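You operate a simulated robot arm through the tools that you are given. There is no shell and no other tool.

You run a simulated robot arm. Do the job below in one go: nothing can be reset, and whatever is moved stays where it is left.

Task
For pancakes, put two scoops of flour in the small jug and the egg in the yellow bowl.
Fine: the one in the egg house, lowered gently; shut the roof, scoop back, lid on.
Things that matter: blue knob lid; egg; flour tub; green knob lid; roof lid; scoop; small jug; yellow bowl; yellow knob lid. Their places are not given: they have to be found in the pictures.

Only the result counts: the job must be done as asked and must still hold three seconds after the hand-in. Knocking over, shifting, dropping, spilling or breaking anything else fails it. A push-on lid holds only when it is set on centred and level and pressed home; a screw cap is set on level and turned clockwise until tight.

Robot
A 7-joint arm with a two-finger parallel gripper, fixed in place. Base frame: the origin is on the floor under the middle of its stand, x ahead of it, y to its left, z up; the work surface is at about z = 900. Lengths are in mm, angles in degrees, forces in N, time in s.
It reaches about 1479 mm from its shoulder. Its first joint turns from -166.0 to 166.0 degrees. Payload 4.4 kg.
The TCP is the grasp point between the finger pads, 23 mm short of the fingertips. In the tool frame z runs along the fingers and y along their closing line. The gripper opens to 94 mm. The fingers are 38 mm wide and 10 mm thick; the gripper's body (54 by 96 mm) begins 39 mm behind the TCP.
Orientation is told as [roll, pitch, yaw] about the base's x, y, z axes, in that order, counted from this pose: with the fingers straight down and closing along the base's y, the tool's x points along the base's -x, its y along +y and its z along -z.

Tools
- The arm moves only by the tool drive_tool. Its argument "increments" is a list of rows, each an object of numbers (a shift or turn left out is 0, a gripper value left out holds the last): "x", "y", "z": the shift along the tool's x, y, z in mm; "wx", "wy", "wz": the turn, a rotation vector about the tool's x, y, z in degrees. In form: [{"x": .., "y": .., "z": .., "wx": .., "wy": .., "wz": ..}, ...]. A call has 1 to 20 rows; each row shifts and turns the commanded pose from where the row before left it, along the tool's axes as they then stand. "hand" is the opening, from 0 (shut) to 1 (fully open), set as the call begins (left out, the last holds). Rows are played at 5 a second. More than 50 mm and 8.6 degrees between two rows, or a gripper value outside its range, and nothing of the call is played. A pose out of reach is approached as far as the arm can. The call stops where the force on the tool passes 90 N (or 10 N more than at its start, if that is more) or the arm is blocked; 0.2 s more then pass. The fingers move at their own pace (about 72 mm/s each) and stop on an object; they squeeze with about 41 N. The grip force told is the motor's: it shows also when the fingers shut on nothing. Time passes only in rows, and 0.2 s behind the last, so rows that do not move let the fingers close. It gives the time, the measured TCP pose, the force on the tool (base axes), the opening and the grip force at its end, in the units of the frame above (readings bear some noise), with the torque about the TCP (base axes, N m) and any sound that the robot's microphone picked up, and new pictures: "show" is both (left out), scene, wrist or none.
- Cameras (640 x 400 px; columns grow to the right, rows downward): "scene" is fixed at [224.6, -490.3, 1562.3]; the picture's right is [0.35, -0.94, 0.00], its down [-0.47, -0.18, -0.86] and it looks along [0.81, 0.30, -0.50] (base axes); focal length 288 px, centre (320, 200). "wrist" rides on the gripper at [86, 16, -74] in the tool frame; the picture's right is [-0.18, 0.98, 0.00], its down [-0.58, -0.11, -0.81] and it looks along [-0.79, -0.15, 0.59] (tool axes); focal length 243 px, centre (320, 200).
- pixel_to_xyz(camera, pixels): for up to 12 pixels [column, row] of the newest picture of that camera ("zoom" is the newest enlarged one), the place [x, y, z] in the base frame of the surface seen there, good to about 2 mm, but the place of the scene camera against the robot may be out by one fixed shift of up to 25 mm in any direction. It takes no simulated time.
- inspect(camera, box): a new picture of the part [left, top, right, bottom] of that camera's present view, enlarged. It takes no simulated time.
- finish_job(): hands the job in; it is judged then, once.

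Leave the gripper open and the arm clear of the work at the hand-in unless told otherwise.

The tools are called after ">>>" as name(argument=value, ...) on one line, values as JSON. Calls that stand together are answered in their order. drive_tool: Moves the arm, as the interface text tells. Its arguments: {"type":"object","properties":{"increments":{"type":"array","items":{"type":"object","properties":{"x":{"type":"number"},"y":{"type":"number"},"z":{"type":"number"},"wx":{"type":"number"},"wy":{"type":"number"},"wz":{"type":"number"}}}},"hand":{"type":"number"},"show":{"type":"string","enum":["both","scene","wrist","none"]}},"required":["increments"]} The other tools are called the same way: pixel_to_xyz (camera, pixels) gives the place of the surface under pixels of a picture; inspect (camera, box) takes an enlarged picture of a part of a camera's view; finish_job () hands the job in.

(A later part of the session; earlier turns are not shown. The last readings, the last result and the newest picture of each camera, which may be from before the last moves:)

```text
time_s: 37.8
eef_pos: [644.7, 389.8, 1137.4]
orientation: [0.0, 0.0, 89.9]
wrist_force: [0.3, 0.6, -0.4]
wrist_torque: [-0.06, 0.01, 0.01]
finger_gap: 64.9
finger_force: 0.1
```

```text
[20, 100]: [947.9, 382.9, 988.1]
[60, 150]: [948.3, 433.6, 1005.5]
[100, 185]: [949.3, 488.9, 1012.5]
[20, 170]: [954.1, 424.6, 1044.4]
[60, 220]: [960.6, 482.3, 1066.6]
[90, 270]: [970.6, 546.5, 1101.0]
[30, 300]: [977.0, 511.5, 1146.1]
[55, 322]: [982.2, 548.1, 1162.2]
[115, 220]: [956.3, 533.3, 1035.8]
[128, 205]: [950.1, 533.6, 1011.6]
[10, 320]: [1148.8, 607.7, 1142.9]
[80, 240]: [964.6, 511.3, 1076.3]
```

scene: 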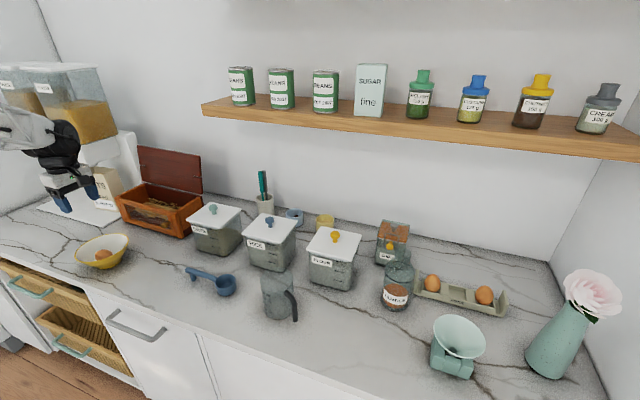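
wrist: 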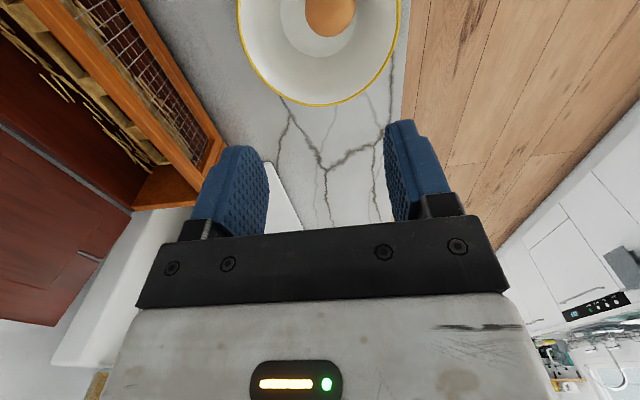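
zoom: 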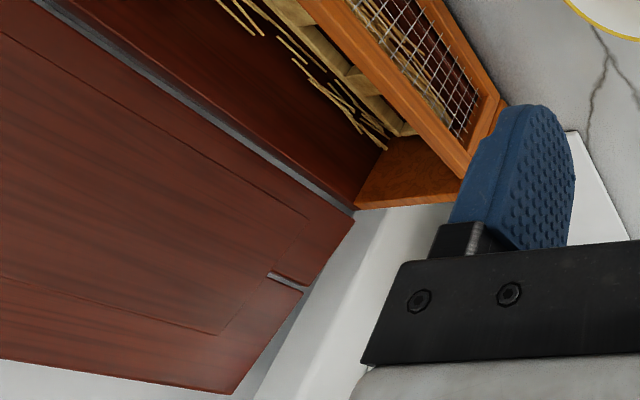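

The wrist data agree: inner face from (954, z1044) to the top edge (982, z1163), with the hinge near (957, z≈1018). I'll straddle the top edge loosely with the fingers and guide it forward and down. First I rise to z≈1230 and move above the top edge at (986, 420).

>>> drive_tool(increments=[{"z": -31}, {"z": -31}, {"z": -31}, {"x": -3.75, "y": -42.6}, {"x": -3.75, "y": -42.6}, {"x": -3.75, "y": -42.6}, {"x": -3.75, "y": -42.6}, {"x": -3.75, "y": -42.6}, {"x": -3.75, "y": -42.6}, {"x": -3.75, "y": -42.6}, {"x": -3.75, "y": -42.6}, {}, {}], hand=0.58)

```text
time_s: 40.6
eef_pos: [985.5, 420.4, 1231.1]
orientation: [0.1, 0.0, 90.0]
wrist_force: [0.5, 0.2, -0.9]
wrist_torque: [-0.04, 0.0, 0.03]
finger_gap: 54.3
finger_force: 0.1
```

scene: 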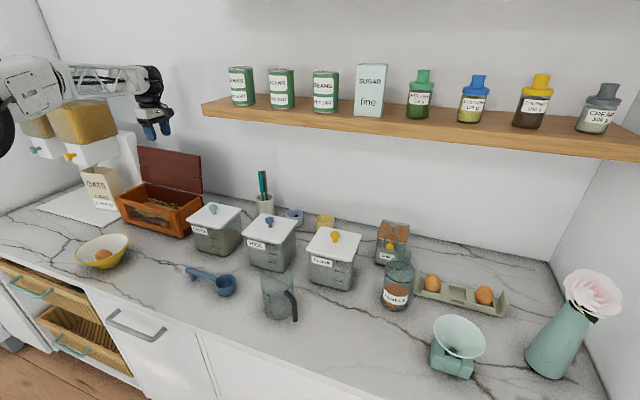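
wrist: 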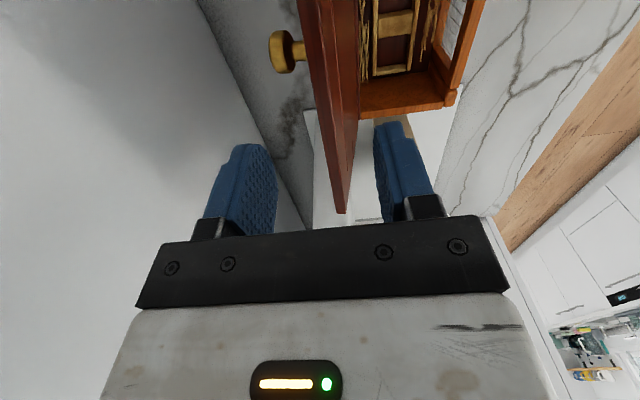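

There's a brass knob on the roof's outer side, at (285,52) px. I'll measure it and the top edge from here.

>>> pixel_to_xyz(camera="wrist", pixels=[[285, 52], [275, 50], [303, 52], [325, 60], [335, 110], [345, 150], [340, 205], [335, 60], [320, 30], [310, 20], [345, 100], [350, 120]])

>>> inspect(camera="wrist", box=[230, 0, 430, 220])

```text
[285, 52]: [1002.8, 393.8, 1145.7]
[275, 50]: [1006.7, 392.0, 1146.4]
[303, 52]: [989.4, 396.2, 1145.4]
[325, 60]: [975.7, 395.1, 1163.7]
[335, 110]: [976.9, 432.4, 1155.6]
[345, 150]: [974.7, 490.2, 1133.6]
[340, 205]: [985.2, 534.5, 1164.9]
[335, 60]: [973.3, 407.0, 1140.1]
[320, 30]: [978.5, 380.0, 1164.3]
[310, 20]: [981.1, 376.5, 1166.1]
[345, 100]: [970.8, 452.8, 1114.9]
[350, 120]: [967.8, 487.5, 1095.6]
```

```text
1.82 times, centred on (330, 110) of wrist
```

zoom: 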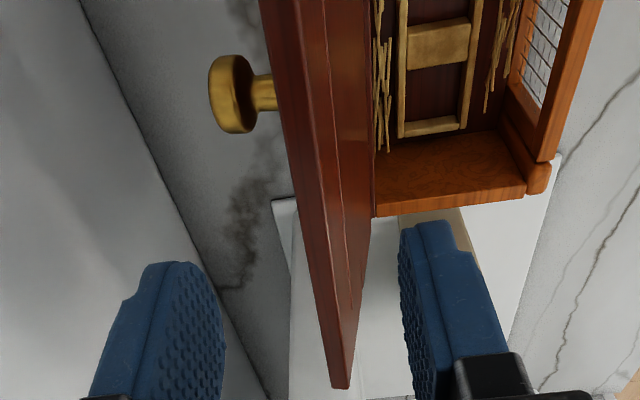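

The knob sits at y≈394–417 behind the board, so I'll straddle at y≈460 instead to keep the rear finger clear of it. Then I'll lower to z≈1150 around the top edge.

>>> drive_tool(increments=[{"x": -20, "y": 3.5}, {"x": -20, "y": 4}, {}, {"z": 20}, {"z": 20}, {"z": 20}, {"z": 20}, {}])

```text
time_s: 42.4
eef_pos: [977.9, 460.2, 1148.4]
orientation: [0.0, 0.1, 90.0]
wrist_force: [1.0, 0.0, -0.3]
wrist_torque: [-0.05, 0.0, -0.01]
finger_gap: 54.6
finger_force: 0.0
```

scene: 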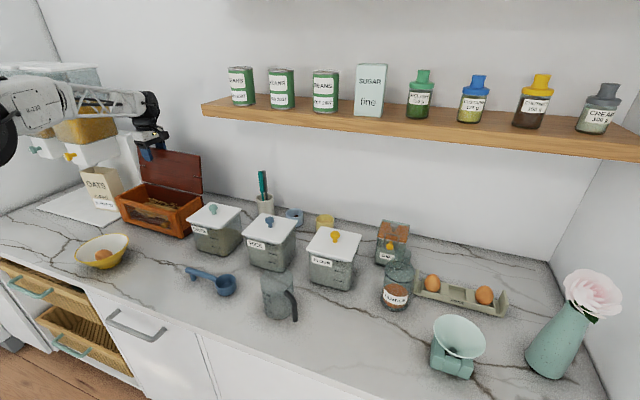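
wrist: 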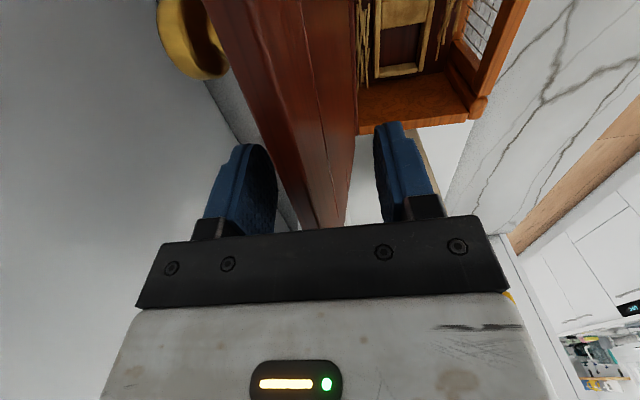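

The board edge is between the fingers. I'll pull the top edge forward (−x = tool +y) slowly by 30 mm and watch.

>>> drive_tool(increments=[{"y": 6}, {"y": 6}, {"y": 6}, {"y": 6}, {"y": 6}, {}], show="wrist")

>>> drive_tool(increments=[{"y": 6}, {"y": 6}, {"y": 6}, {}], show="wrist")

```text
time_s: 43.8
eef_pos: [947.5, 459.9, 1149.1]
orientation: [0.0, 0.1, 90.0]
wrist_force: [0.4, 0.5, 0.0]
wrist_torque: [-0.02, 0.0, -0.03]
finger_gap: 54.5
finger_force: 0.1
```

wrist: 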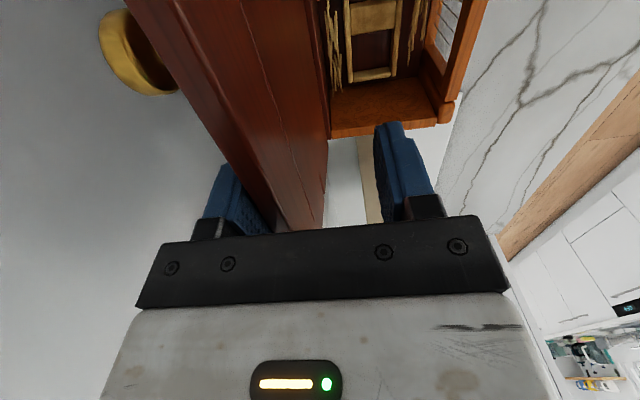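

```text
time_s: 44.8
eef_pos: [930.1, 460.4, 1148.5]
orientation: [0.0, 0.0, 90.0]
wrist_force: [-0.7, -0.4, 0.3]
wrist_torque: [0.02, 0.03, -0.04]
finger_gap: 54.6
finger_force: 0.0
```

wrist: 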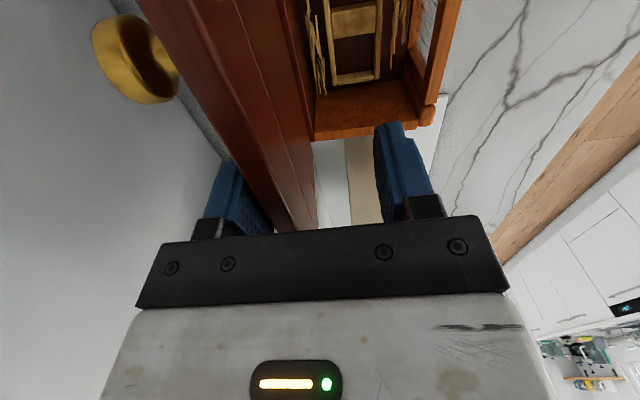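

The rear finger is pushing and the roof is now near vertical. I'll continue in small steps.

>>> drive_tool(increments=[{"y": 5}, {"y": 5}, {}, {}], show="wrist")

>>> drive_tool(increments=[{"y": 5}, {"y": 5}, {}, {}], show="wrist")

```text
time_s: 45.8
eef_pos: [920.0, 460.2, 1149.5]
orientation: [-0.1, 0.0, 90.0]
wrist_force: [-0.1, 0.7, 0.1]
wrist_torque: [-0.01, -0.03, -0.01]
finger_gap: 54.7
finger_force: 0.0
```

wrist: 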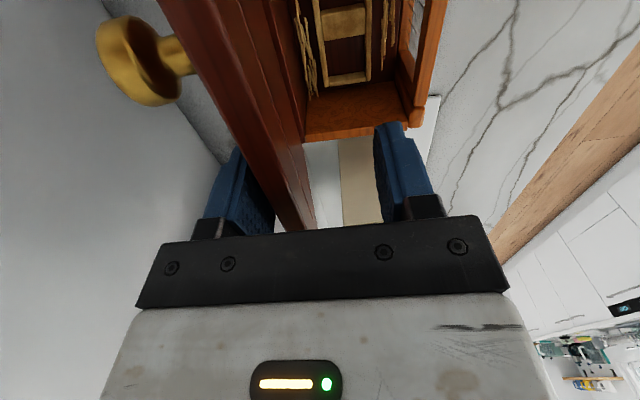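

```text
time_s: 46.8
eef_pos: [908.1, 460.6, 1149.7]
orientation: [0.0, 0.0, 90.0]
wrist_force: [-1.0, -0.9, 0.1]
wrist_torque: [0.02, 0.0, 0.03]
finger_gap: 54.5
finger_force: 0.0
```

wrist: 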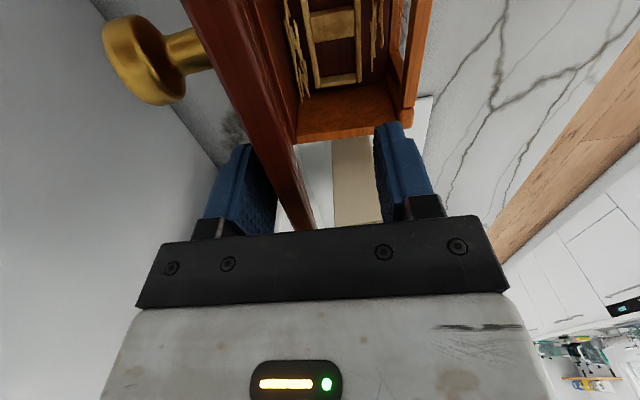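

The roof stays where it is pushed, so the hinge has friction, and my hinge model (957, 1018) fits. I'll follow its arc forward and down, tilting the tool gradually so the rear finger keeps pushing and the front finger stays ahead as a catch.

>>> drive_tool(increments=[{"y": 7.8, "z": 2.2, "wx": 3.75}, {"y": 7.93, "z": 1.69, "wx": 3.75}, {"y": 8.02, "z": 1.16, "wx": 3.75}, {"y": 8.08, "z": 0.64, "wx": 3.75}, {"y": 7.67, "z": 3.72, "wx": 3.75}, {"y": 7.9, "z": 3.21, "wx": 3.75}, {"y": 8.1, "z": 2.69, "wx": 3.75}, {"y": 8.25, "z": 2.15, "wx": 3.75}, {}, {}])

```text
time_s: 49.0
eef_pos: [851.4, 461.1, 1119.1]
orientation: [-30.1, 0.0, 90.0]
wrist_force: [-0.3, 0.0, -0.3]
wrist_torque: [-0.01, -0.05, 0.0]
finger_gap: 54.7
finger_force: 0.1
```

scene: 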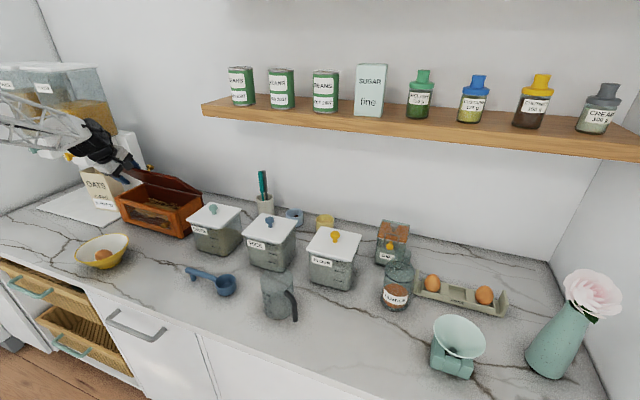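
wrist: 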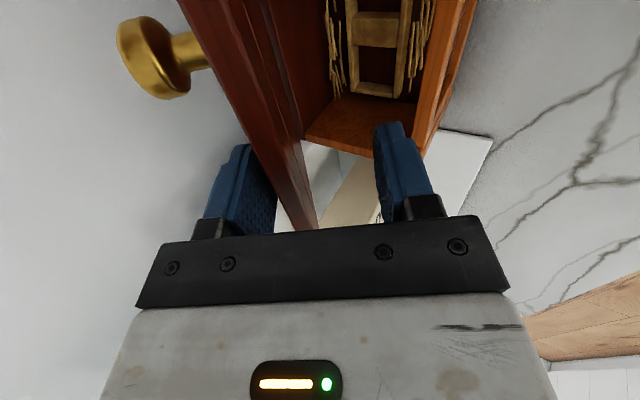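

Going well, with low forces. I'll continue the arc down to about 70° of roof rotation.

>>> drive_tool(increments=[{"y": 7.29, "z": 3.33, "wx": 3.75}, {"y": 7.49, "z": 2.85, "wx": 3.75}, {"y": 7.66, "z": 2.35, "wx": 3.75}, {"y": 7.8, "z": 1.84, "wx": 3.75}, {"y": 6.77, "z": 1.06}, {"y": 6.77, "z": 1.06}, {"y": 6.77, "z": 1.06}, {"y": 6.46, "z": 2.22}, {"y": 6.46, "z": 2.22}, {"y": 6.46, "z": 2.22}, {}])

```text
time_s: 51.4
eef_pos: [812.2, 460.5, 1056.9]
orientation: [-45.0, 0.1, 90.0]
wrist_force: [-0.6, -1.1, -0.4]
wrist_torque: [-0.02, 0.0, 0.0]
finger_gap: 54.4
finger_force: 0.0
```

scene: 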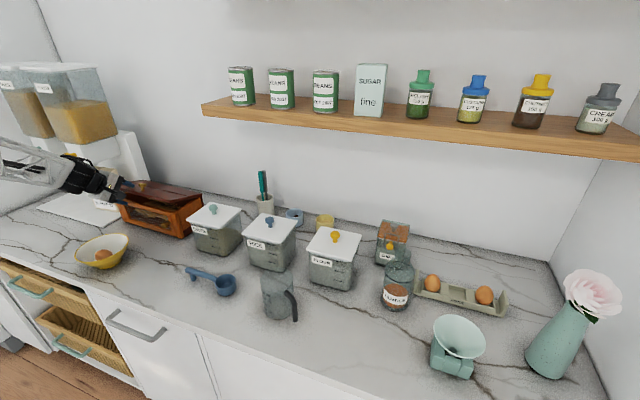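
wrist: 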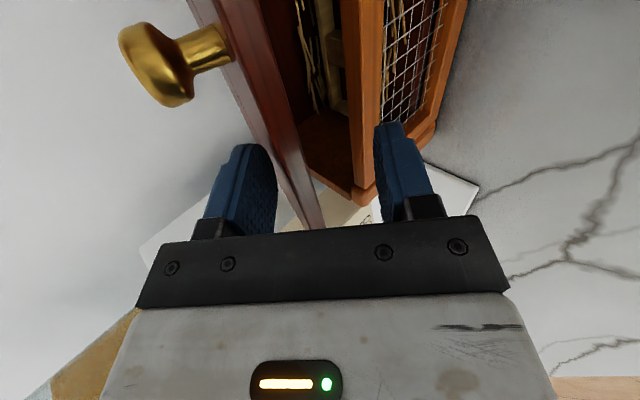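

Next is 70°→80°. The front finger (inner tip x≈806) passes in front of the house front (x≈822).

>>> drive_tool(increments=[{"y": 6, "z": 3.3}, {"y": 6, "z": 3.3}, {"y": 6, "z": 3.3}, {}, {}])

```text
time_s: 52.6
eef_pos: [806.1, 460.5, 1037.8]
orientation: [-45.0, 0.0, 90.0]
wrist_force: [-1.1, 0.1, 0.3]
wrist_torque: [0.01, 0.01, 0.0]
finger_gap: 54.5
finger_force: 0.0
```

scene: 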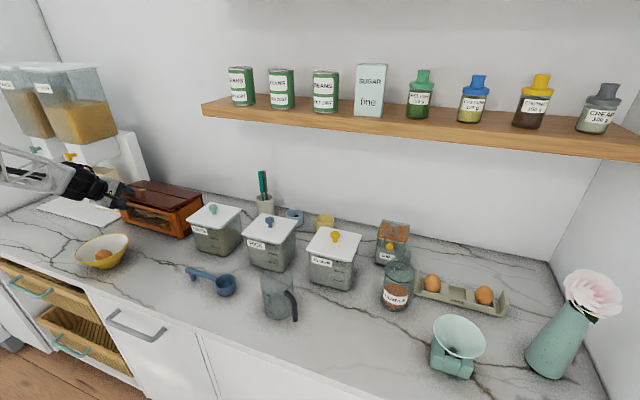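
wrist: 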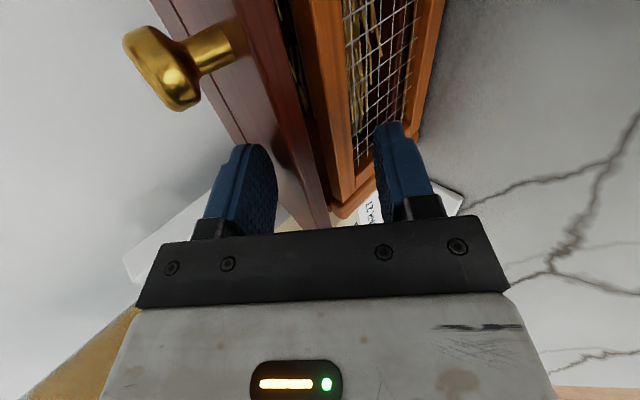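

The roof is nearly down. I'll press the last bit in small steps, watching the force.

>>> drive_tool(increments=[{"y": 3.4, "z": 2.6}, {"y": 3.4, "z": 2.6}, {}], show="none")

>>> drive_tool(increments=[{"y": 3.4, "z": 2.6}, {}], show="wrist")

```text
time_s: 53.4
eef_pos: [805.4, 460.1, 1029.5]
orientation: [-45.0, 0.0, 90.0]
wrist_force: [-0.8, 0.6, -0.4]
wrist_torque: [-0.01, 0.03, 0.03]
finger_gap: 54.3
finger_force: 0.1
```

```text
time_s: 54.0
eef_pos: [804.7, 459.7, 1024.5]
orientation: [-45.0, 0.0, 90.0]
wrist_force: [0.1, 0.0, 0.4]
wrist_torque: [0.0, -0.01, 0.01]
finger_gap: 54.7
finger_force: 0.1
```

wrist: 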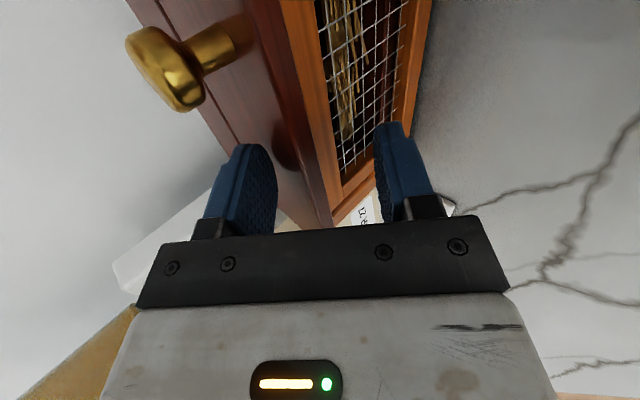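

The roof looks closed. I'll check its surface height with wrist pixels on the board.

>>> pixel_to_xyz(camera="wrist", pixels=[[220, 20], [260, 100], [290, 190], [315, 210], [280, 60], [240, 130], [295, 120], [200, 10], [325, 210], [275, 30]])

>>> inspect(camera="scene", box=[95, 160, 215, 245])

```text
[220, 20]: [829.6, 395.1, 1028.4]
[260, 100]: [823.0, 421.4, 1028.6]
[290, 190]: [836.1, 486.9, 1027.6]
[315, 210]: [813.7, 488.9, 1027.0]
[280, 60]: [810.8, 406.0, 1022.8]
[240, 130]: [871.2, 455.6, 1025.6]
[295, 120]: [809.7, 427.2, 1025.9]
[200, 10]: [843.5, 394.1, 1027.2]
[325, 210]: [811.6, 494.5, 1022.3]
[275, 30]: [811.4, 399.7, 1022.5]
```

```text
4.71 times, centred on (155, 202) of scene
```

zoom: 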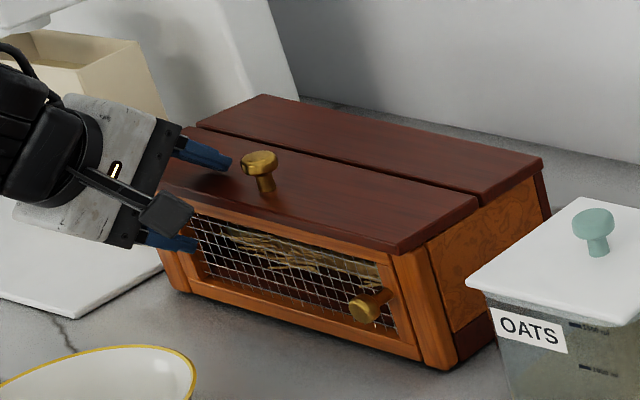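

The roof is level at z≈1026–1028. I'll press lightly with the rear finger to be sure it's fully shut.

>>> drive_tool(increments=[{"y": 1.41, "z": 1.41}, {"y": 1.41, "z": 1.41}, {}], show="none")

>>> pixel_to_xyz(camera="wrist", pixels=[[220, 20], [260, 100], [290, 190], [315, 210], [240, 130], [200, 10]])

```text
time_s: 54.8
eef_pos: [804.9, 461.0, 1022.0]
orientation: [-44.9, 0.0, 90.0]
wrist_force: [-1.2, 0.6, 3.0]
wrist_torque: [-0.01, -0.07, 0.02]
finger_gap: 55.2
finger_force: 0.1
```

```text
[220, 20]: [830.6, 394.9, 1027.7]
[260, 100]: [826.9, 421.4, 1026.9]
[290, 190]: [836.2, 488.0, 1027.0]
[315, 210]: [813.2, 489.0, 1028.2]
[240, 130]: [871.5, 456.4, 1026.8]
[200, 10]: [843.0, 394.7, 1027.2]
```

The press gave 3 N with the surface steady at z≈1027, so the roof is shut. I'll back out along the tool axis, rise, and level the tool.

>>> drive_tool(increments=[{"z": -15}, {"z": -25}, {"z": -25}, {"y": -28, "z": -28}, {"y": -28, "z": -28}, {"y": -20, "z": -20}, {"wx": -7.5}, {"wx": -7.5}, {"wx": -7.5}, {"wx": -7.5}, {"wx": -7.5}, {"wx": -7.5}, {}])

```text
time_s: 57.6
eef_pos: [758.6, 460.0, 1173.8]
orientation: [0.2, 0.0, 90.0]
wrist_force: [0.4, 0.0, 0.1]
wrist_torque: [0.02, -0.05, -0.02]
finger_gap: 54.5
finger_force: 0.0
```

scene: 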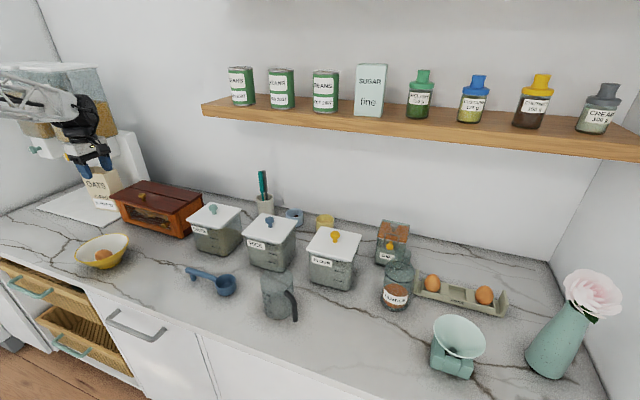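
wrist: 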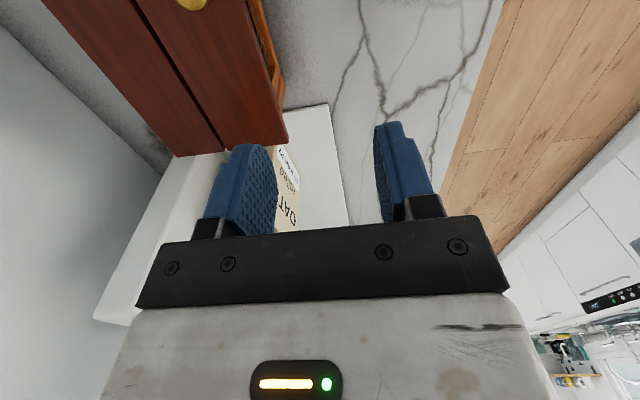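

The house is shut. Now the flour: I'll turn the tool back to yaw 0, then travel right to about (600, −280, 1220).

>>> drive_tool(increments=[{"z": -4, "wz": 8.2}, {"z": -4, "wz": 8.2}, {"z": -4, "wz": 8.2}, {"z": -4, "wz": 8.2}, {"z": -4, "wz": 8.2}, {"z": -4, "wz": 8.2}, {"z": -4, "wz": 8.2}, {"z": -4, "wz": 8.2}, {"z": -4, "wz": 8.2}, {"z": -4, "wz": 8.2}, {"z": -4, "wz": 8}, {}], hand=1, show="none")

>>> drive_tool(increments=[{"x": 9, "y": -42}, {"x": 9, "y": -42}, {"x": 9, "y": -42}, {"x": 9, "y": -42}, {"x": 9, "y": -42}, {"x": 9, "y": -42}, {"x": 9, "y": -42}, {"x": 9, "y": -42}, {"x": 9, "y": -42}, {"x": 9, "y": -42}, {"x": 9, "y": -42}, {"x": 9, "y": -42}, {"x": 9, "y": -42}, {"x": 9, "y": -42}, {"x": 9, "y": -42}, {"x": 9, "y": -42}, {"x": 9, "y": -42}, {"x": 7, "y": -26}, {}])

```text
time_s: 60.2
eef_pos: [760.2, 461.0, 1218.3]
orientation: [0.0, 0.0, -0.1]
wrist_force: [-0.4, 0.6, 0.1]
wrist_torque: [-0.01, 0.02, 0.01]
finger_gap: 93.9
finger_force: 0.1
```

```text
time_s: 64.2
eef_pos: [598.8, -280.2, 1218.2]
orientation: [0.0, 0.0, -0.1]
wrist_force: [-0.3, 0.2, 0.6]
wrist_torque: [-0.02, 0.0, -0.01]
finger_gap: 93.9
finger_force: 0.0
```

scene: 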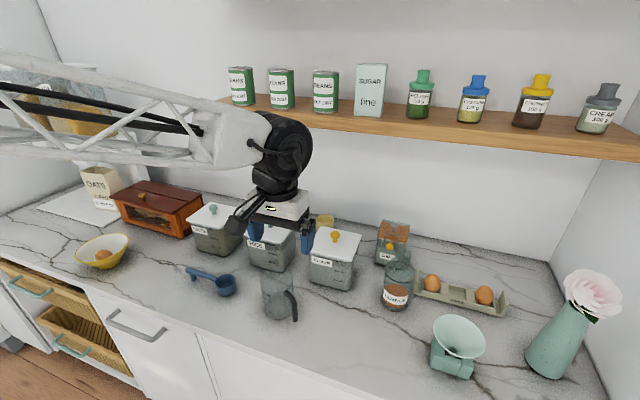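
wrist: 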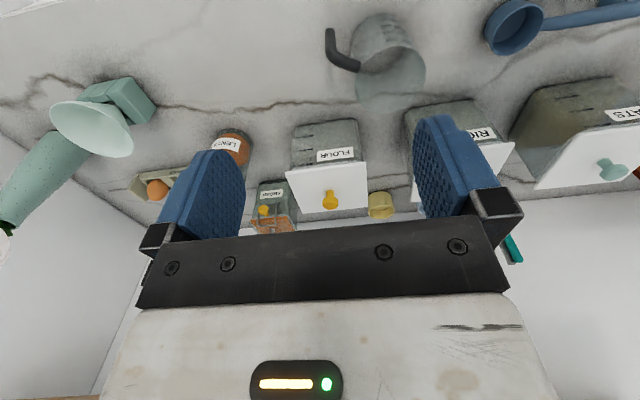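

From here the wrist camera sees the FLOUR tub, the jug (~390,60), the scoop (~540,25), the lentil jar and the scale. I'll enlarge and measure.

>>> inspect(camera="wrist", box=[250, 0, 640, 230])

>>> pixel_to_xyz(camera="wrist", pixels=[[331, 197], [287, 172], [365, 162], [297, 212], [367, 204], [345, 60], [385, 30], [420, 75], [335, 35], [515, 25], [515, 45], [600, 15]])

>>> pixel_to_xyz(camera="wrist", pixels=[[60, 120], [130, 140], [120, 90], [155, 110], [235, 145], [220, 140], [245, 150], [250, 60], [180, 60], [150, 30], [230, 20], [300, 90]])

```text
1.64 times, centred on (445, 115) of wrist
```

zoom: 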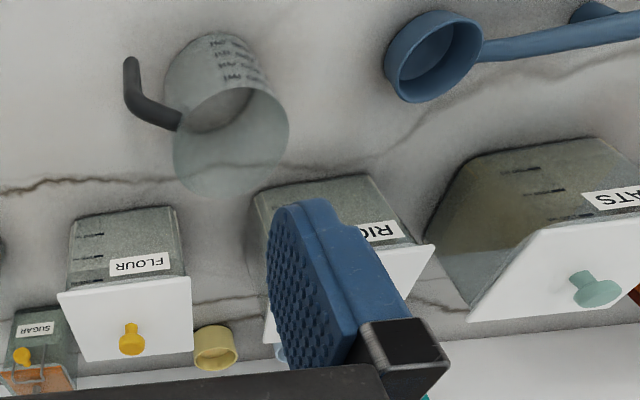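

```text
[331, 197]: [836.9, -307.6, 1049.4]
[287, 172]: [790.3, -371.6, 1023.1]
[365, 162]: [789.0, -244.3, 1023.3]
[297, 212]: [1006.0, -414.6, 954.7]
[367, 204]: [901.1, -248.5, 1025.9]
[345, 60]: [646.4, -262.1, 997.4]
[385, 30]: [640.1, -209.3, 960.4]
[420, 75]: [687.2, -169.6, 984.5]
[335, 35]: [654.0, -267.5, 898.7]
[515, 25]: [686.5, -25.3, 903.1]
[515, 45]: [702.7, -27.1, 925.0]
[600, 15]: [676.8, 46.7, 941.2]
```

```text
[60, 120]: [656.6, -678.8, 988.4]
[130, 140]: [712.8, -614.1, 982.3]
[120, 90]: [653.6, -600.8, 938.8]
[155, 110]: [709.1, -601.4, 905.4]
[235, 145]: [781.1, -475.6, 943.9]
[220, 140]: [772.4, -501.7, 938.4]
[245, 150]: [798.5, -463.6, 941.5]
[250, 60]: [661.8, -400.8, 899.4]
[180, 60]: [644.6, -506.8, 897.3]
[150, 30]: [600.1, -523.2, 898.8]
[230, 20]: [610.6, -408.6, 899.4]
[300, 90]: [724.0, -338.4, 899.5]
```

I'll check where the shelf's front edge is before bringing the wrist over the tub.

>>> pixel_to_xyz(camera="scene", pixels=[[340, 118], [340, 125], [400, 128], [480, 142], [560, 148], [300, 112], [400, 135], [240, 105]])

```text
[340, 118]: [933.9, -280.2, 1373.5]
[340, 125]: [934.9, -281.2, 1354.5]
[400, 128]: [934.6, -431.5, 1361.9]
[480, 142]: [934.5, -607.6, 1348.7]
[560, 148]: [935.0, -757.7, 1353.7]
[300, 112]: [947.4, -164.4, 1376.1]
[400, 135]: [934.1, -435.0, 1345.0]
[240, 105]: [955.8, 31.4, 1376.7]
```

The shelf front is at x≈934, z≈1335+, which leaves enough room at x≈848. I'll move above the yellow knob at about (846, −306, 1130).

>>> drive_tool(increments=[{"x": -31, "y": -3.2, "z": 11}, {"x": -31, "y": -3.2, "z": 11}, {"x": -31, "y": -3.2, "z": 11}, {"x": -31, "y": -3.2, "z": 11}, {"x": -31, "y": -3.2, "z": 11}, {"x": -31, "y": -3.2, "z": 11}, {"x": -31, "y": -3.2, "z": 11}, {"x": -30, "y": -3.2, "z": 11}, {}, {}])

```text
time_s: 66.4
eef_pos: [846.8, -304.5, 1131.0]
orientation: [0.0, 0.0, 0.1]
wrist_force: [-0.2, 0.7, 0.3]
wrist_torque: [0.0, -0.02, -0.02]
finger_gap: 93.8
finger_force: 0.1
```

scene: 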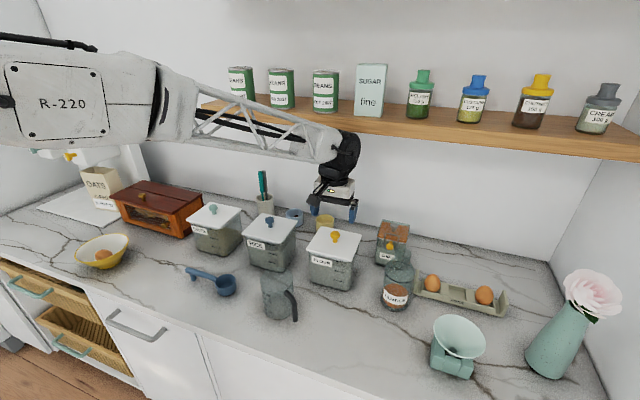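
wrist: 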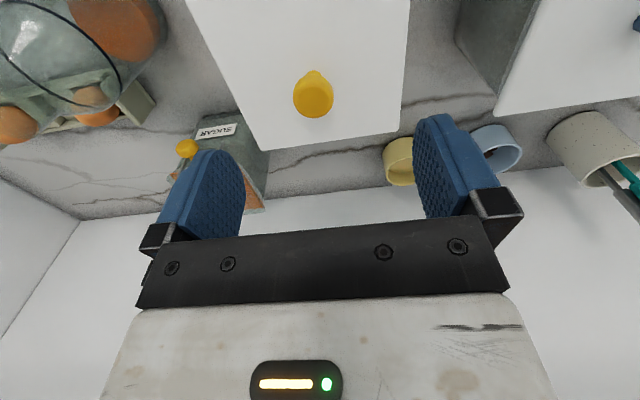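

>>> inspect(camera="wrist", box=[180, 0, 420, 160])

>>> pixel_to_xyz(camera="wrist", pixels=[[313, 98], [296, 98], [330, 98], [313, 85], [313, 113], [268, 145], [396, 130], [262, 148], [398, 133], [406, 10], [190, 10], [313, 75]])

```text
2.50 times, centred on (300, 80) of wrist
```

zoom: 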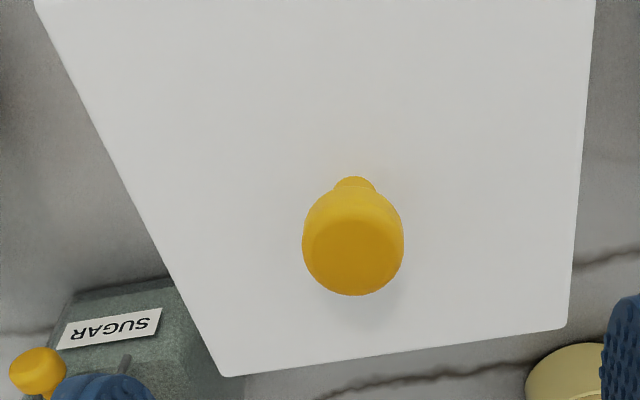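

```text
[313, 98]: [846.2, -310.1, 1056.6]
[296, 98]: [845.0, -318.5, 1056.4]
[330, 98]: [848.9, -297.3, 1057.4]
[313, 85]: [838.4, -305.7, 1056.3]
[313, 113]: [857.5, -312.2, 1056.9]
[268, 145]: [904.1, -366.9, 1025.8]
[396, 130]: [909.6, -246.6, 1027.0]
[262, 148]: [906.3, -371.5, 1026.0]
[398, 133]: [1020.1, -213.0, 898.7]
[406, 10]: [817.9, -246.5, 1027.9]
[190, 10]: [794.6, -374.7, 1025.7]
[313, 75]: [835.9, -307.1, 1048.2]
```

The knob's centre is at about (848, −308), head z≈1040–1057, 24 mm wide, with the lid top at 1026. I'll lower to z≈1052 (fingertips 3 mm above the lid) and close on the knob.

>>> drive_tool(increments=[{"x": -1.5, "y": -3.5, "z": 20}, {"z": 20}, {"z": 20}, {"z": 12}, {"z": 7}, {}], show="wrist", hand=0.6)

```text
time_s: 67.8
eef_pos: [847.6, -307.3, 1052.0]
orientation: [0.1, -0.1, 0.1]
wrist_force: [-0.7, 0.2, 0.2]
wrist_torque: [-0.03, -0.03, -0.02]
finger_gap: 56.4
finger_force: 0.2
```

wrist: 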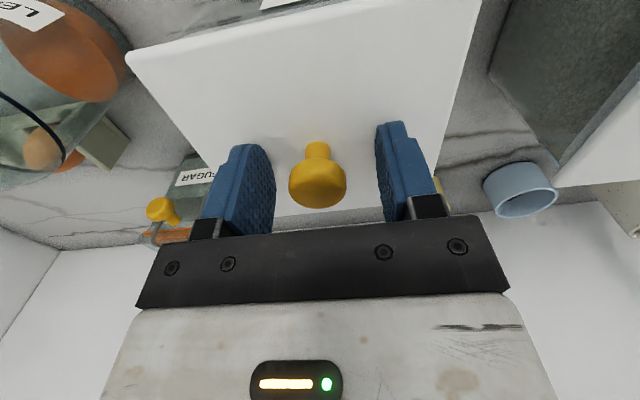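

The knob is centred between the fingers. Closing on it.

>>> drive_tool(increments=[{}, {}, {}, {}], show="wrist", hand=0)

```text
time_s: 68.8
eef_pos: [848.0, -309.3, 1051.1]
orientation: [0.0, -0.1, 0.0]
wrist_force: [-0.6, -0.3, -0.3]
wrist_torque: [-0.04, -0.04, 0.02]
finger_gap: 26.7
finger_force: 41.1
```

wrist: 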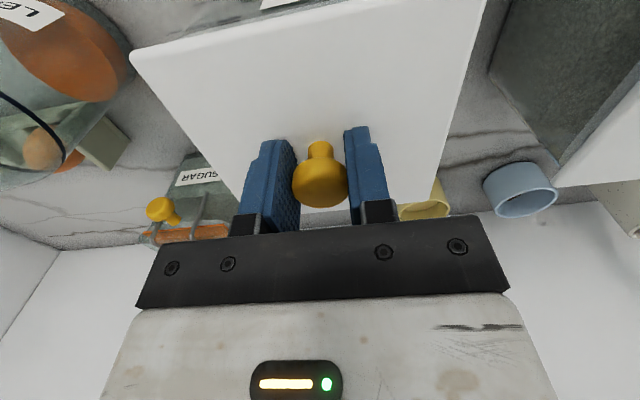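

Gripped at 41 N. Now lifting straight up slowly, since a push-on lid may hold a little.

>>> drive_tool(increments=[{"z": -1}, {"z": -1}, {"z": -1}, {"z": -1}, {}], show="none")

>>> drive_tool(increments=[{"z": -1.5}, {"z": -1.5}, {"z": -2}, {"z": -2}, {"z": -3}, {}], show="wrist")

```text
time_s: 70.0
eef_pos: [847.3, -307.5, 1056.1]
orientation: [-0.1, -0.1, 0.0]
wrist_force: [0.2, -0.1, -1.5]
wrist_torque: [-0.02, -0.01, 0.0]
finger_gap: 26.9
finger_force: 41.2
```

```text
time_s: 71.4
eef_pos: [846.9, -307.7, 1064.0]
orientation: [0.0, 0.0, 0.0]
wrist_force: [-0.9, -0.3, -0.2]
wrist_torque: [0.02, 0.0, 0.01]
finger_gap: 26.8
finger_force: 41.6
```

wrist: 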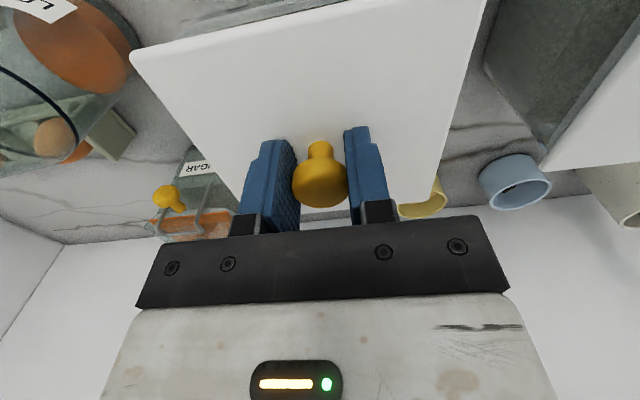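

The lid is off and level in the grip. I'll raise it to z≈1130, then carry it to the free counter space at (680, −430).

>>> drive_tool(increments=[{"z": -12}, {"z": -18}, {"z": -18}, {"z": -18}, {"x": 12, "y": -9}, {"x": 26, "y": -19}, {"x": 26, "y": -19}, {"x": 26, "y": -19}, {"x": 26, "y": -19}, {"x": 26, "y": -19}, {"x": 16, "y": -12}, {"x": 9, "y": -6}, {}, {}])

```text
time_s: 74.4
eef_pos: [679.7, -431.0, 1130.0]
orientation: [0.0, 0.1, 0.0]
wrist_force: [0.2, -0.1, -0.1]
wrist_torque: [0.03, -0.02, -0.01]
finger_gap: 26.7
finger_force: 41.1
```

scene: 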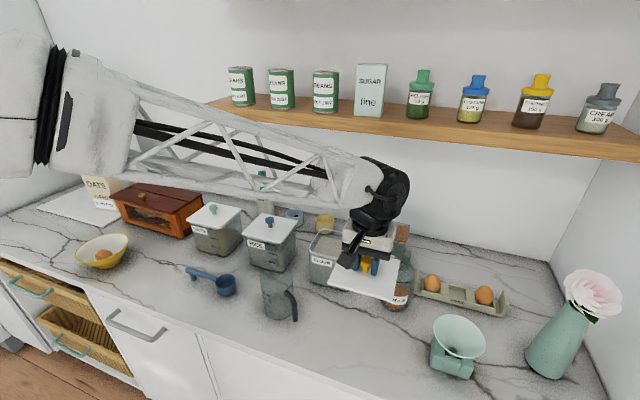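
wrist: 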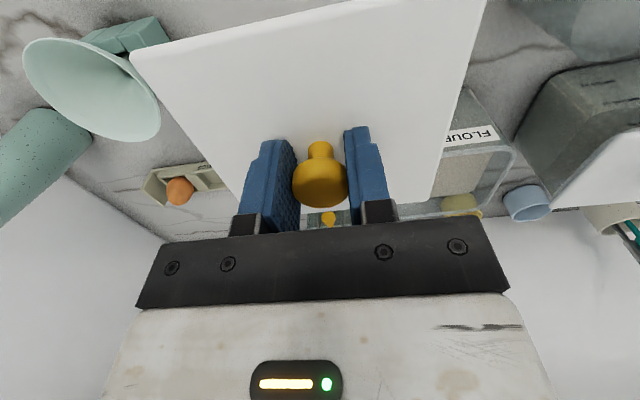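

The tub is open. I'll lower the lid toward the counter: fast to z≈965, then slowly.

>>> drive_tool(increments=[{"z": 25}, {"z": 30}, {"z": 30}, {"z": 30}, {"z": 25}, {"z": 15}, {"z": 8}, {}], show="both")

```text
time_s: 76.2
eef_pos: [680.5, -431.3, 968.5]
orientation: [0.0, -0.1, 0.0]
wrist_force: [0.1, 0.4, 0.1]
wrist_torque: [0.01, 0.0, 0.02]
finger_gap: 27.0
finger_force: 40.5
```

scene: 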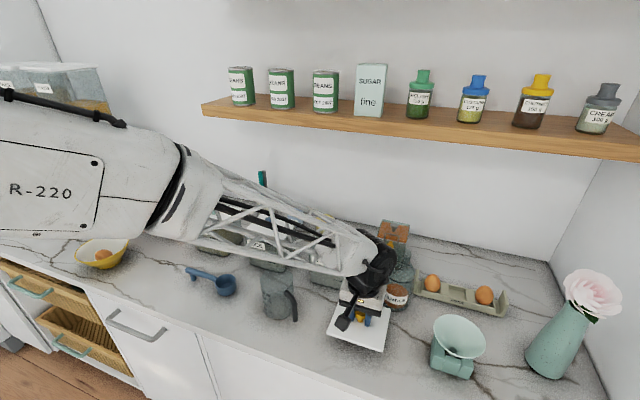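
wrist: 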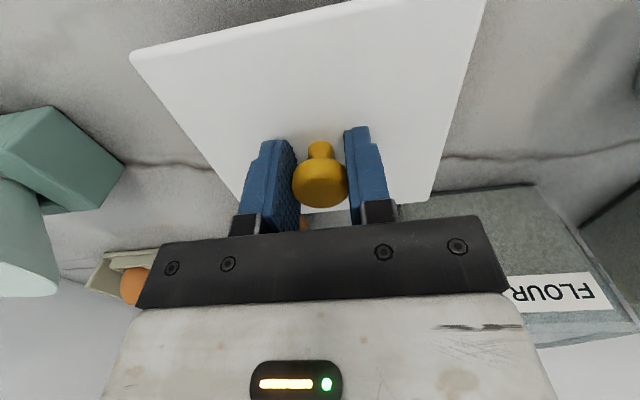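

>>> drive_tool(increments=[{"z": 4}, {"z": 4}, {"z": 4}, {"z": 4}, {"z": 3}, {}], show="none")

>>> drive_tool(increments=[{"z": 2}, {"z": 2}, {"z": 2}, {}], show="none")

>>> drive_tool(increments=[{"z": 2}, {"z": 2}, {}], show="wrist")

```text
time_s: 77.6
eef_pos: [682.2, -430.9, 950.6]
orientation: [0.0, 0.0, 0.0]
wrist_force: [-0.4, 0.7, -2.2]
wrist_torque: [0.03, -0.01, -0.04]
finger_gap: 26.9
finger_force: 40.9
```

```text
time_s: 78.6
eef_pos: [680.3, -431.9, 943.4]
orientation: [-0.1, -0.1, 0.1]
wrist_force: [0.2, -0.4, -0.9]
wrist_torque: [0.0, 0.05, 0.01]
finger_gap: 26.8
finger_force: 40.9
```

```text
time_s: 79.4
eef_pos: [679.8, -430.5, 941.0]
orientation: [0.0, 0.0, 0.0]
wrist_force: [0.4, 1.3, -0.4]
wrist_torque: [0.0, 0.03, 0.0]
finger_gap: 26.7
finger_force: 41.5
```

wrist: 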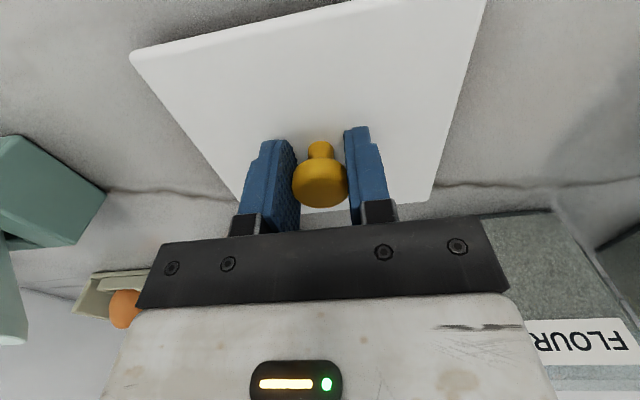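

>>> drive_tool(increments=[{"z": 1.5}, {"z": 1.5}, {}], show="none")

>>> drive_tool(increments=[{"z": 1.5}, {"z": 1.5}, {}], show="none")

>>> drive_tool(increments=[{"z": 1}, {"z": 1}, {}], show="none")

```text
time_s: 80.2
eef_pos: [681.9, -431.2, 938.7]
orientation: [-0.1, -0.2, 0.0]
wrist_force: [-5.6, 3.7, 38.2]
wrist_torque: [0.24, -0.07, 0.03]
finger_gap: 26.9
finger_force: 41.0
```

```text
time_s: 81.0
eef_pos: [681.0, -431.6, 937.6]
orientation: [-0.3, -0.3, 0.0]
wrist_force: [-2.0, 9.4, 80.7]
wrist_torque: [0.31, 0.26, 0.02]
finger_gap: 26.6
finger_force: 41.7
```

```text
time_s: 81.4
eef_pos: [681.3, -430.9, 937.6]
orientation: [-0.2, -0.3, 0.0]
wrist_force: [1.2, -0.6, 9.2]
wrist_torque: [0.15, 0.41, 0.09]
finger_gap: 26.6
finger_force: 41.1
stopped in row 1: the force on the tool passed its limit at 95 N (the readings are from after the stop); the commanded pose is now the measured one
```

Contact came at z≈938.5, and I pushed a little harder than needed, but the lid is flat on the counter. I'll ease off and open the fingers.

>>> drive_tool(increments=[{"z": -0.5}, {}], show="none")

>>> drive_tool(increments=[{}, {}, {}, {}], hand=0.6, show="wrist")

```text
time_s: 82.0
eef_pos: [681.5, -431.6, 937.3]
orientation: [-0.2, -0.3, 0.0]
wrist_force: [2.7, -3.5, 13.3]
wrist_torque: [0.12, 0.28, 0.05]
finger_gap: 26.7
finger_force: 41.4
```

```text
time_s: 83.0
eef_pos: [681.5, -430.8, 939.3]
orientation: [-0.2, -0.3, 0.0]
wrist_force: [-0.9, -3.7, 23.3]
wrist_torque: [0.28, 0.2, 0.01]
finger_gap: 52.7
finger_force: 0.1
```

wrist: 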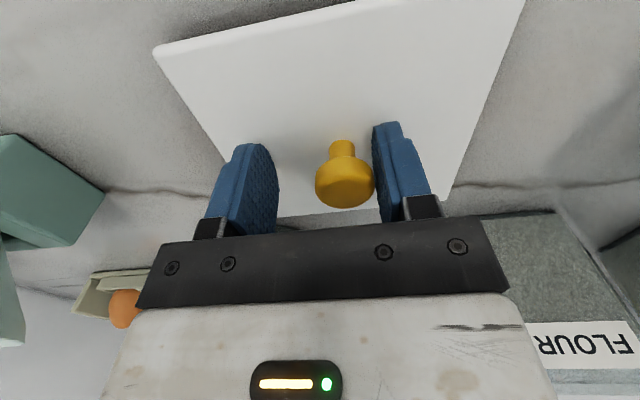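

The right finger dragged the lid a little, so the tips must be touching the lid's top. I'll rise a few millimetres and check.

>>> drive_tool(increments=[{"z": -2}, {"z": -2}, {"z": -2}, {}], show="none")

>>> drive_tool(increments=[{}, {}, {}], hand=1, show="wrist")

```text
time_s: 84.0
eef_pos: [681.4, -432.9, 942.4]
orientation: [-0.1, -0.3, 0.0]
wrist_force: [0.3, 0.7, -0.4]
wrist_torque: [0.01, -0.01, 0.01]
finger_gap: 56.8
finger_force: 0.0
```

```text
time_s: 84.8
eef_pos: [680.9, -430.3, 943.1]
orientation: [-0.2, -0.2, 0.1]
wrist_force: [-0.5, 0.3, -0.3]
wrist_torque: [0.01, 0.02, -0.01]
finger_gap: 93.8
finger_force: 0.1
```

wrist: 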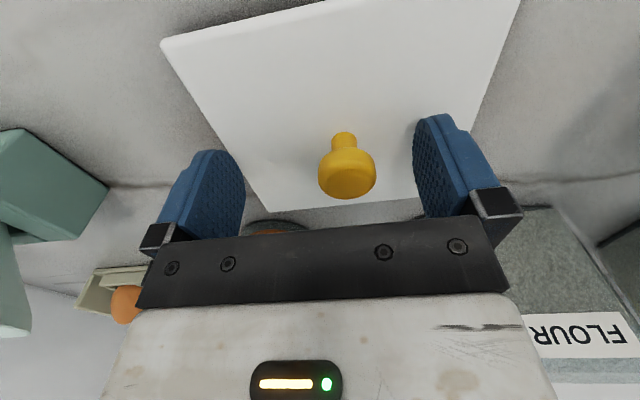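

The lid is flat and free on the counter. I'll rise to z≈1200 and position over the flour tub, tilted 30° to look inside.

>>> drive_tool(increments=[{"z": -20, "wx": -0.2, "wy": 0.25}, {"z": -40}, {"z": -49}, {"z": -49}, {"z": -49}, {"z": -49}, {"x": -18, "y": 39}, {"x": -18, "y": 39}, {"x": -18, "y": 39}, {"x": -18, "y": 40}, {"wy": 7.5}, {"wy": 7.5}, {"wy": 7.5}, {"wy": 7.5}, {}])

```text
time_s: 88.0
eef_pos: [753.8, -275.5, 1198.0]
orientation: [0.0, 30.1, 0.0]
wrist_force: [-0.4, -0.4, 0.2]
wrist_torque: [0.02, 0.01, -0.04]
finger_gap: 93.9
finger_force: 0.0
```

scene: 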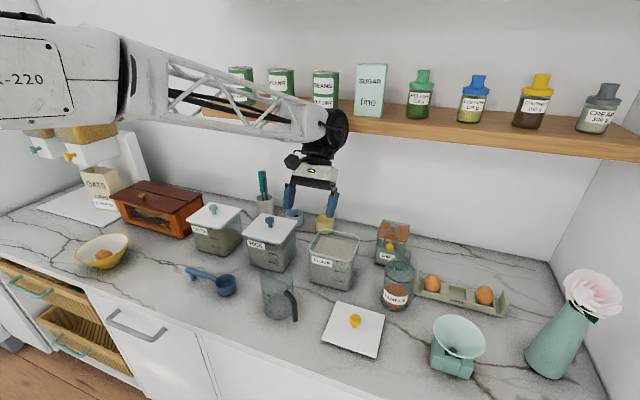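
wrist: 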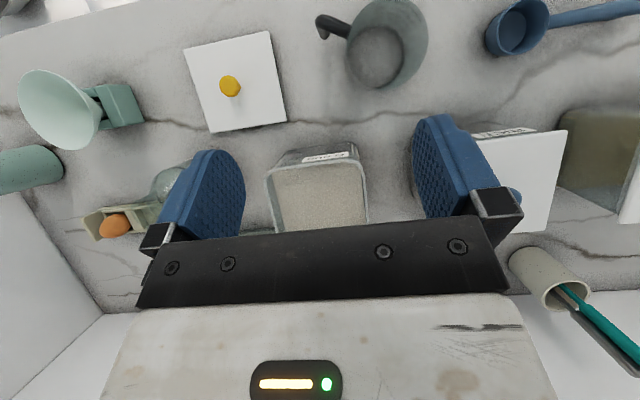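

Now I can see into the tub and have a good view of the jug and scoop. I'll measure the flour level, the tub rim, the jug and the scoop.

>>> inspect(camera="wrist", box=[240, 120, 400, 240])

>>> pixel_to_xyz(camera="zoom", pixels=[[320, 250], [200, 250], [440, 250], [320, 350], [320, 190], [110, 185], [460, 120], [505, 300], [480, 170], [140, 300], [230, 190], [150, 230]])

>>> inspect(camera="wrist", box=[300, 0, 640, 110])

```text
3.33 times, centred on (320, 180) of wrist
```

zoom: 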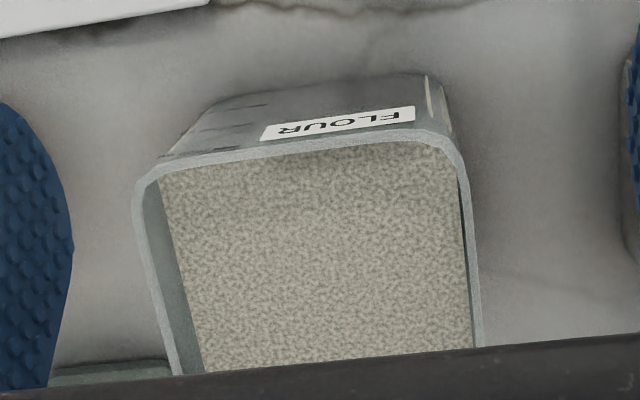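

```text
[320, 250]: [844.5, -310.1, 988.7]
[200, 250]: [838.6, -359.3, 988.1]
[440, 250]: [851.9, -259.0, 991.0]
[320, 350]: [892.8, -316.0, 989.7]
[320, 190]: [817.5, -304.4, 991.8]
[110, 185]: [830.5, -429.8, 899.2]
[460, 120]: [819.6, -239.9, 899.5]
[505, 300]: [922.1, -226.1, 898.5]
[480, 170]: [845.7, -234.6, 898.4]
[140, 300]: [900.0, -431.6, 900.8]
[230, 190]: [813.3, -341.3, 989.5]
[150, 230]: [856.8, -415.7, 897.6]
```

```text
1.88 times, centred on (470, 55) of wrist
```

zoom: 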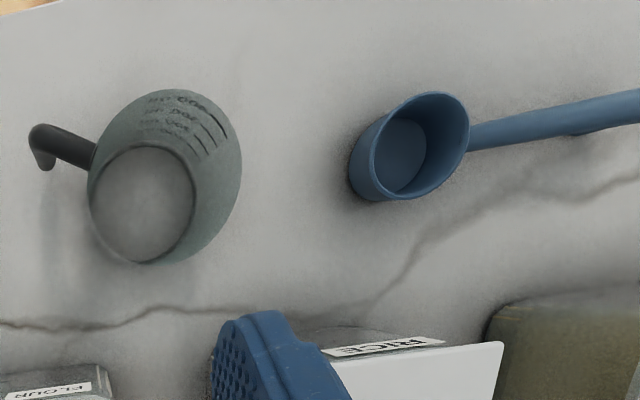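

Flour surface is at z≈990, about 32 mm below the tub rim. Now I'll look closely at the scoop: moving the camera to view around (685, 20, 930).

>>> drive_tool(increments=[{"x": 8.6, "y": 36.06, "z": 18.19}, {"x": 8.6, "y": 36.06, "z": 18.19}, {"x": 8.6, "y": 36.06, "z": 18.19}, {"x": 8.6, "y": 36.06, "z": 18.19}, {"x": 8.6, "y": 36.06, "z": 18.19}, {"x": 8.6, "y": 36.06, "z": 18.19}, {"x": 8.6, "y": 36.06, "z": 18.19}, {"x": 8.6, "y": 36.06, "z": 18.19}, {"x": 8.6, "y": 36.06, "z": 18.19}, {}, {}])

```text
time_s: 90.4
eef_pos: [606.4, 50.9, 1097.0]
orientation: [0.0, 30.0, 0.0]
wrist_force: [0.4, 0.1, 0.3]
wrist_torque: [0.02, -0.01, 0.0]
finger_gap: 94.1
finger_force: 0.1
```

scene: 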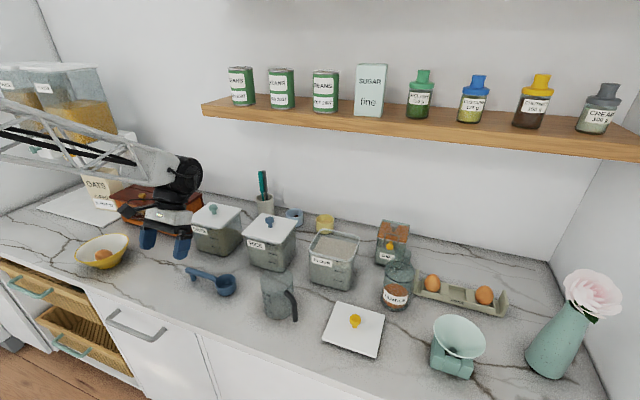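
wrist: 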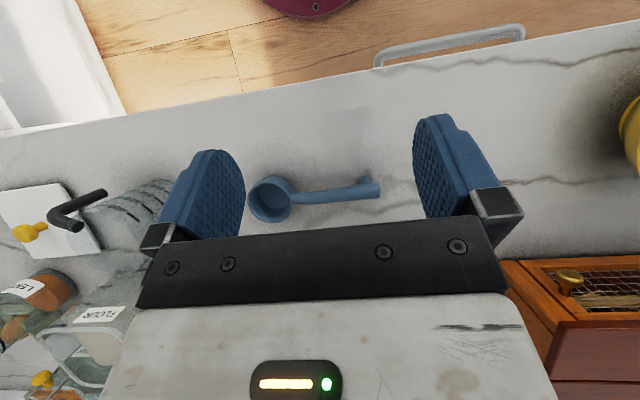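

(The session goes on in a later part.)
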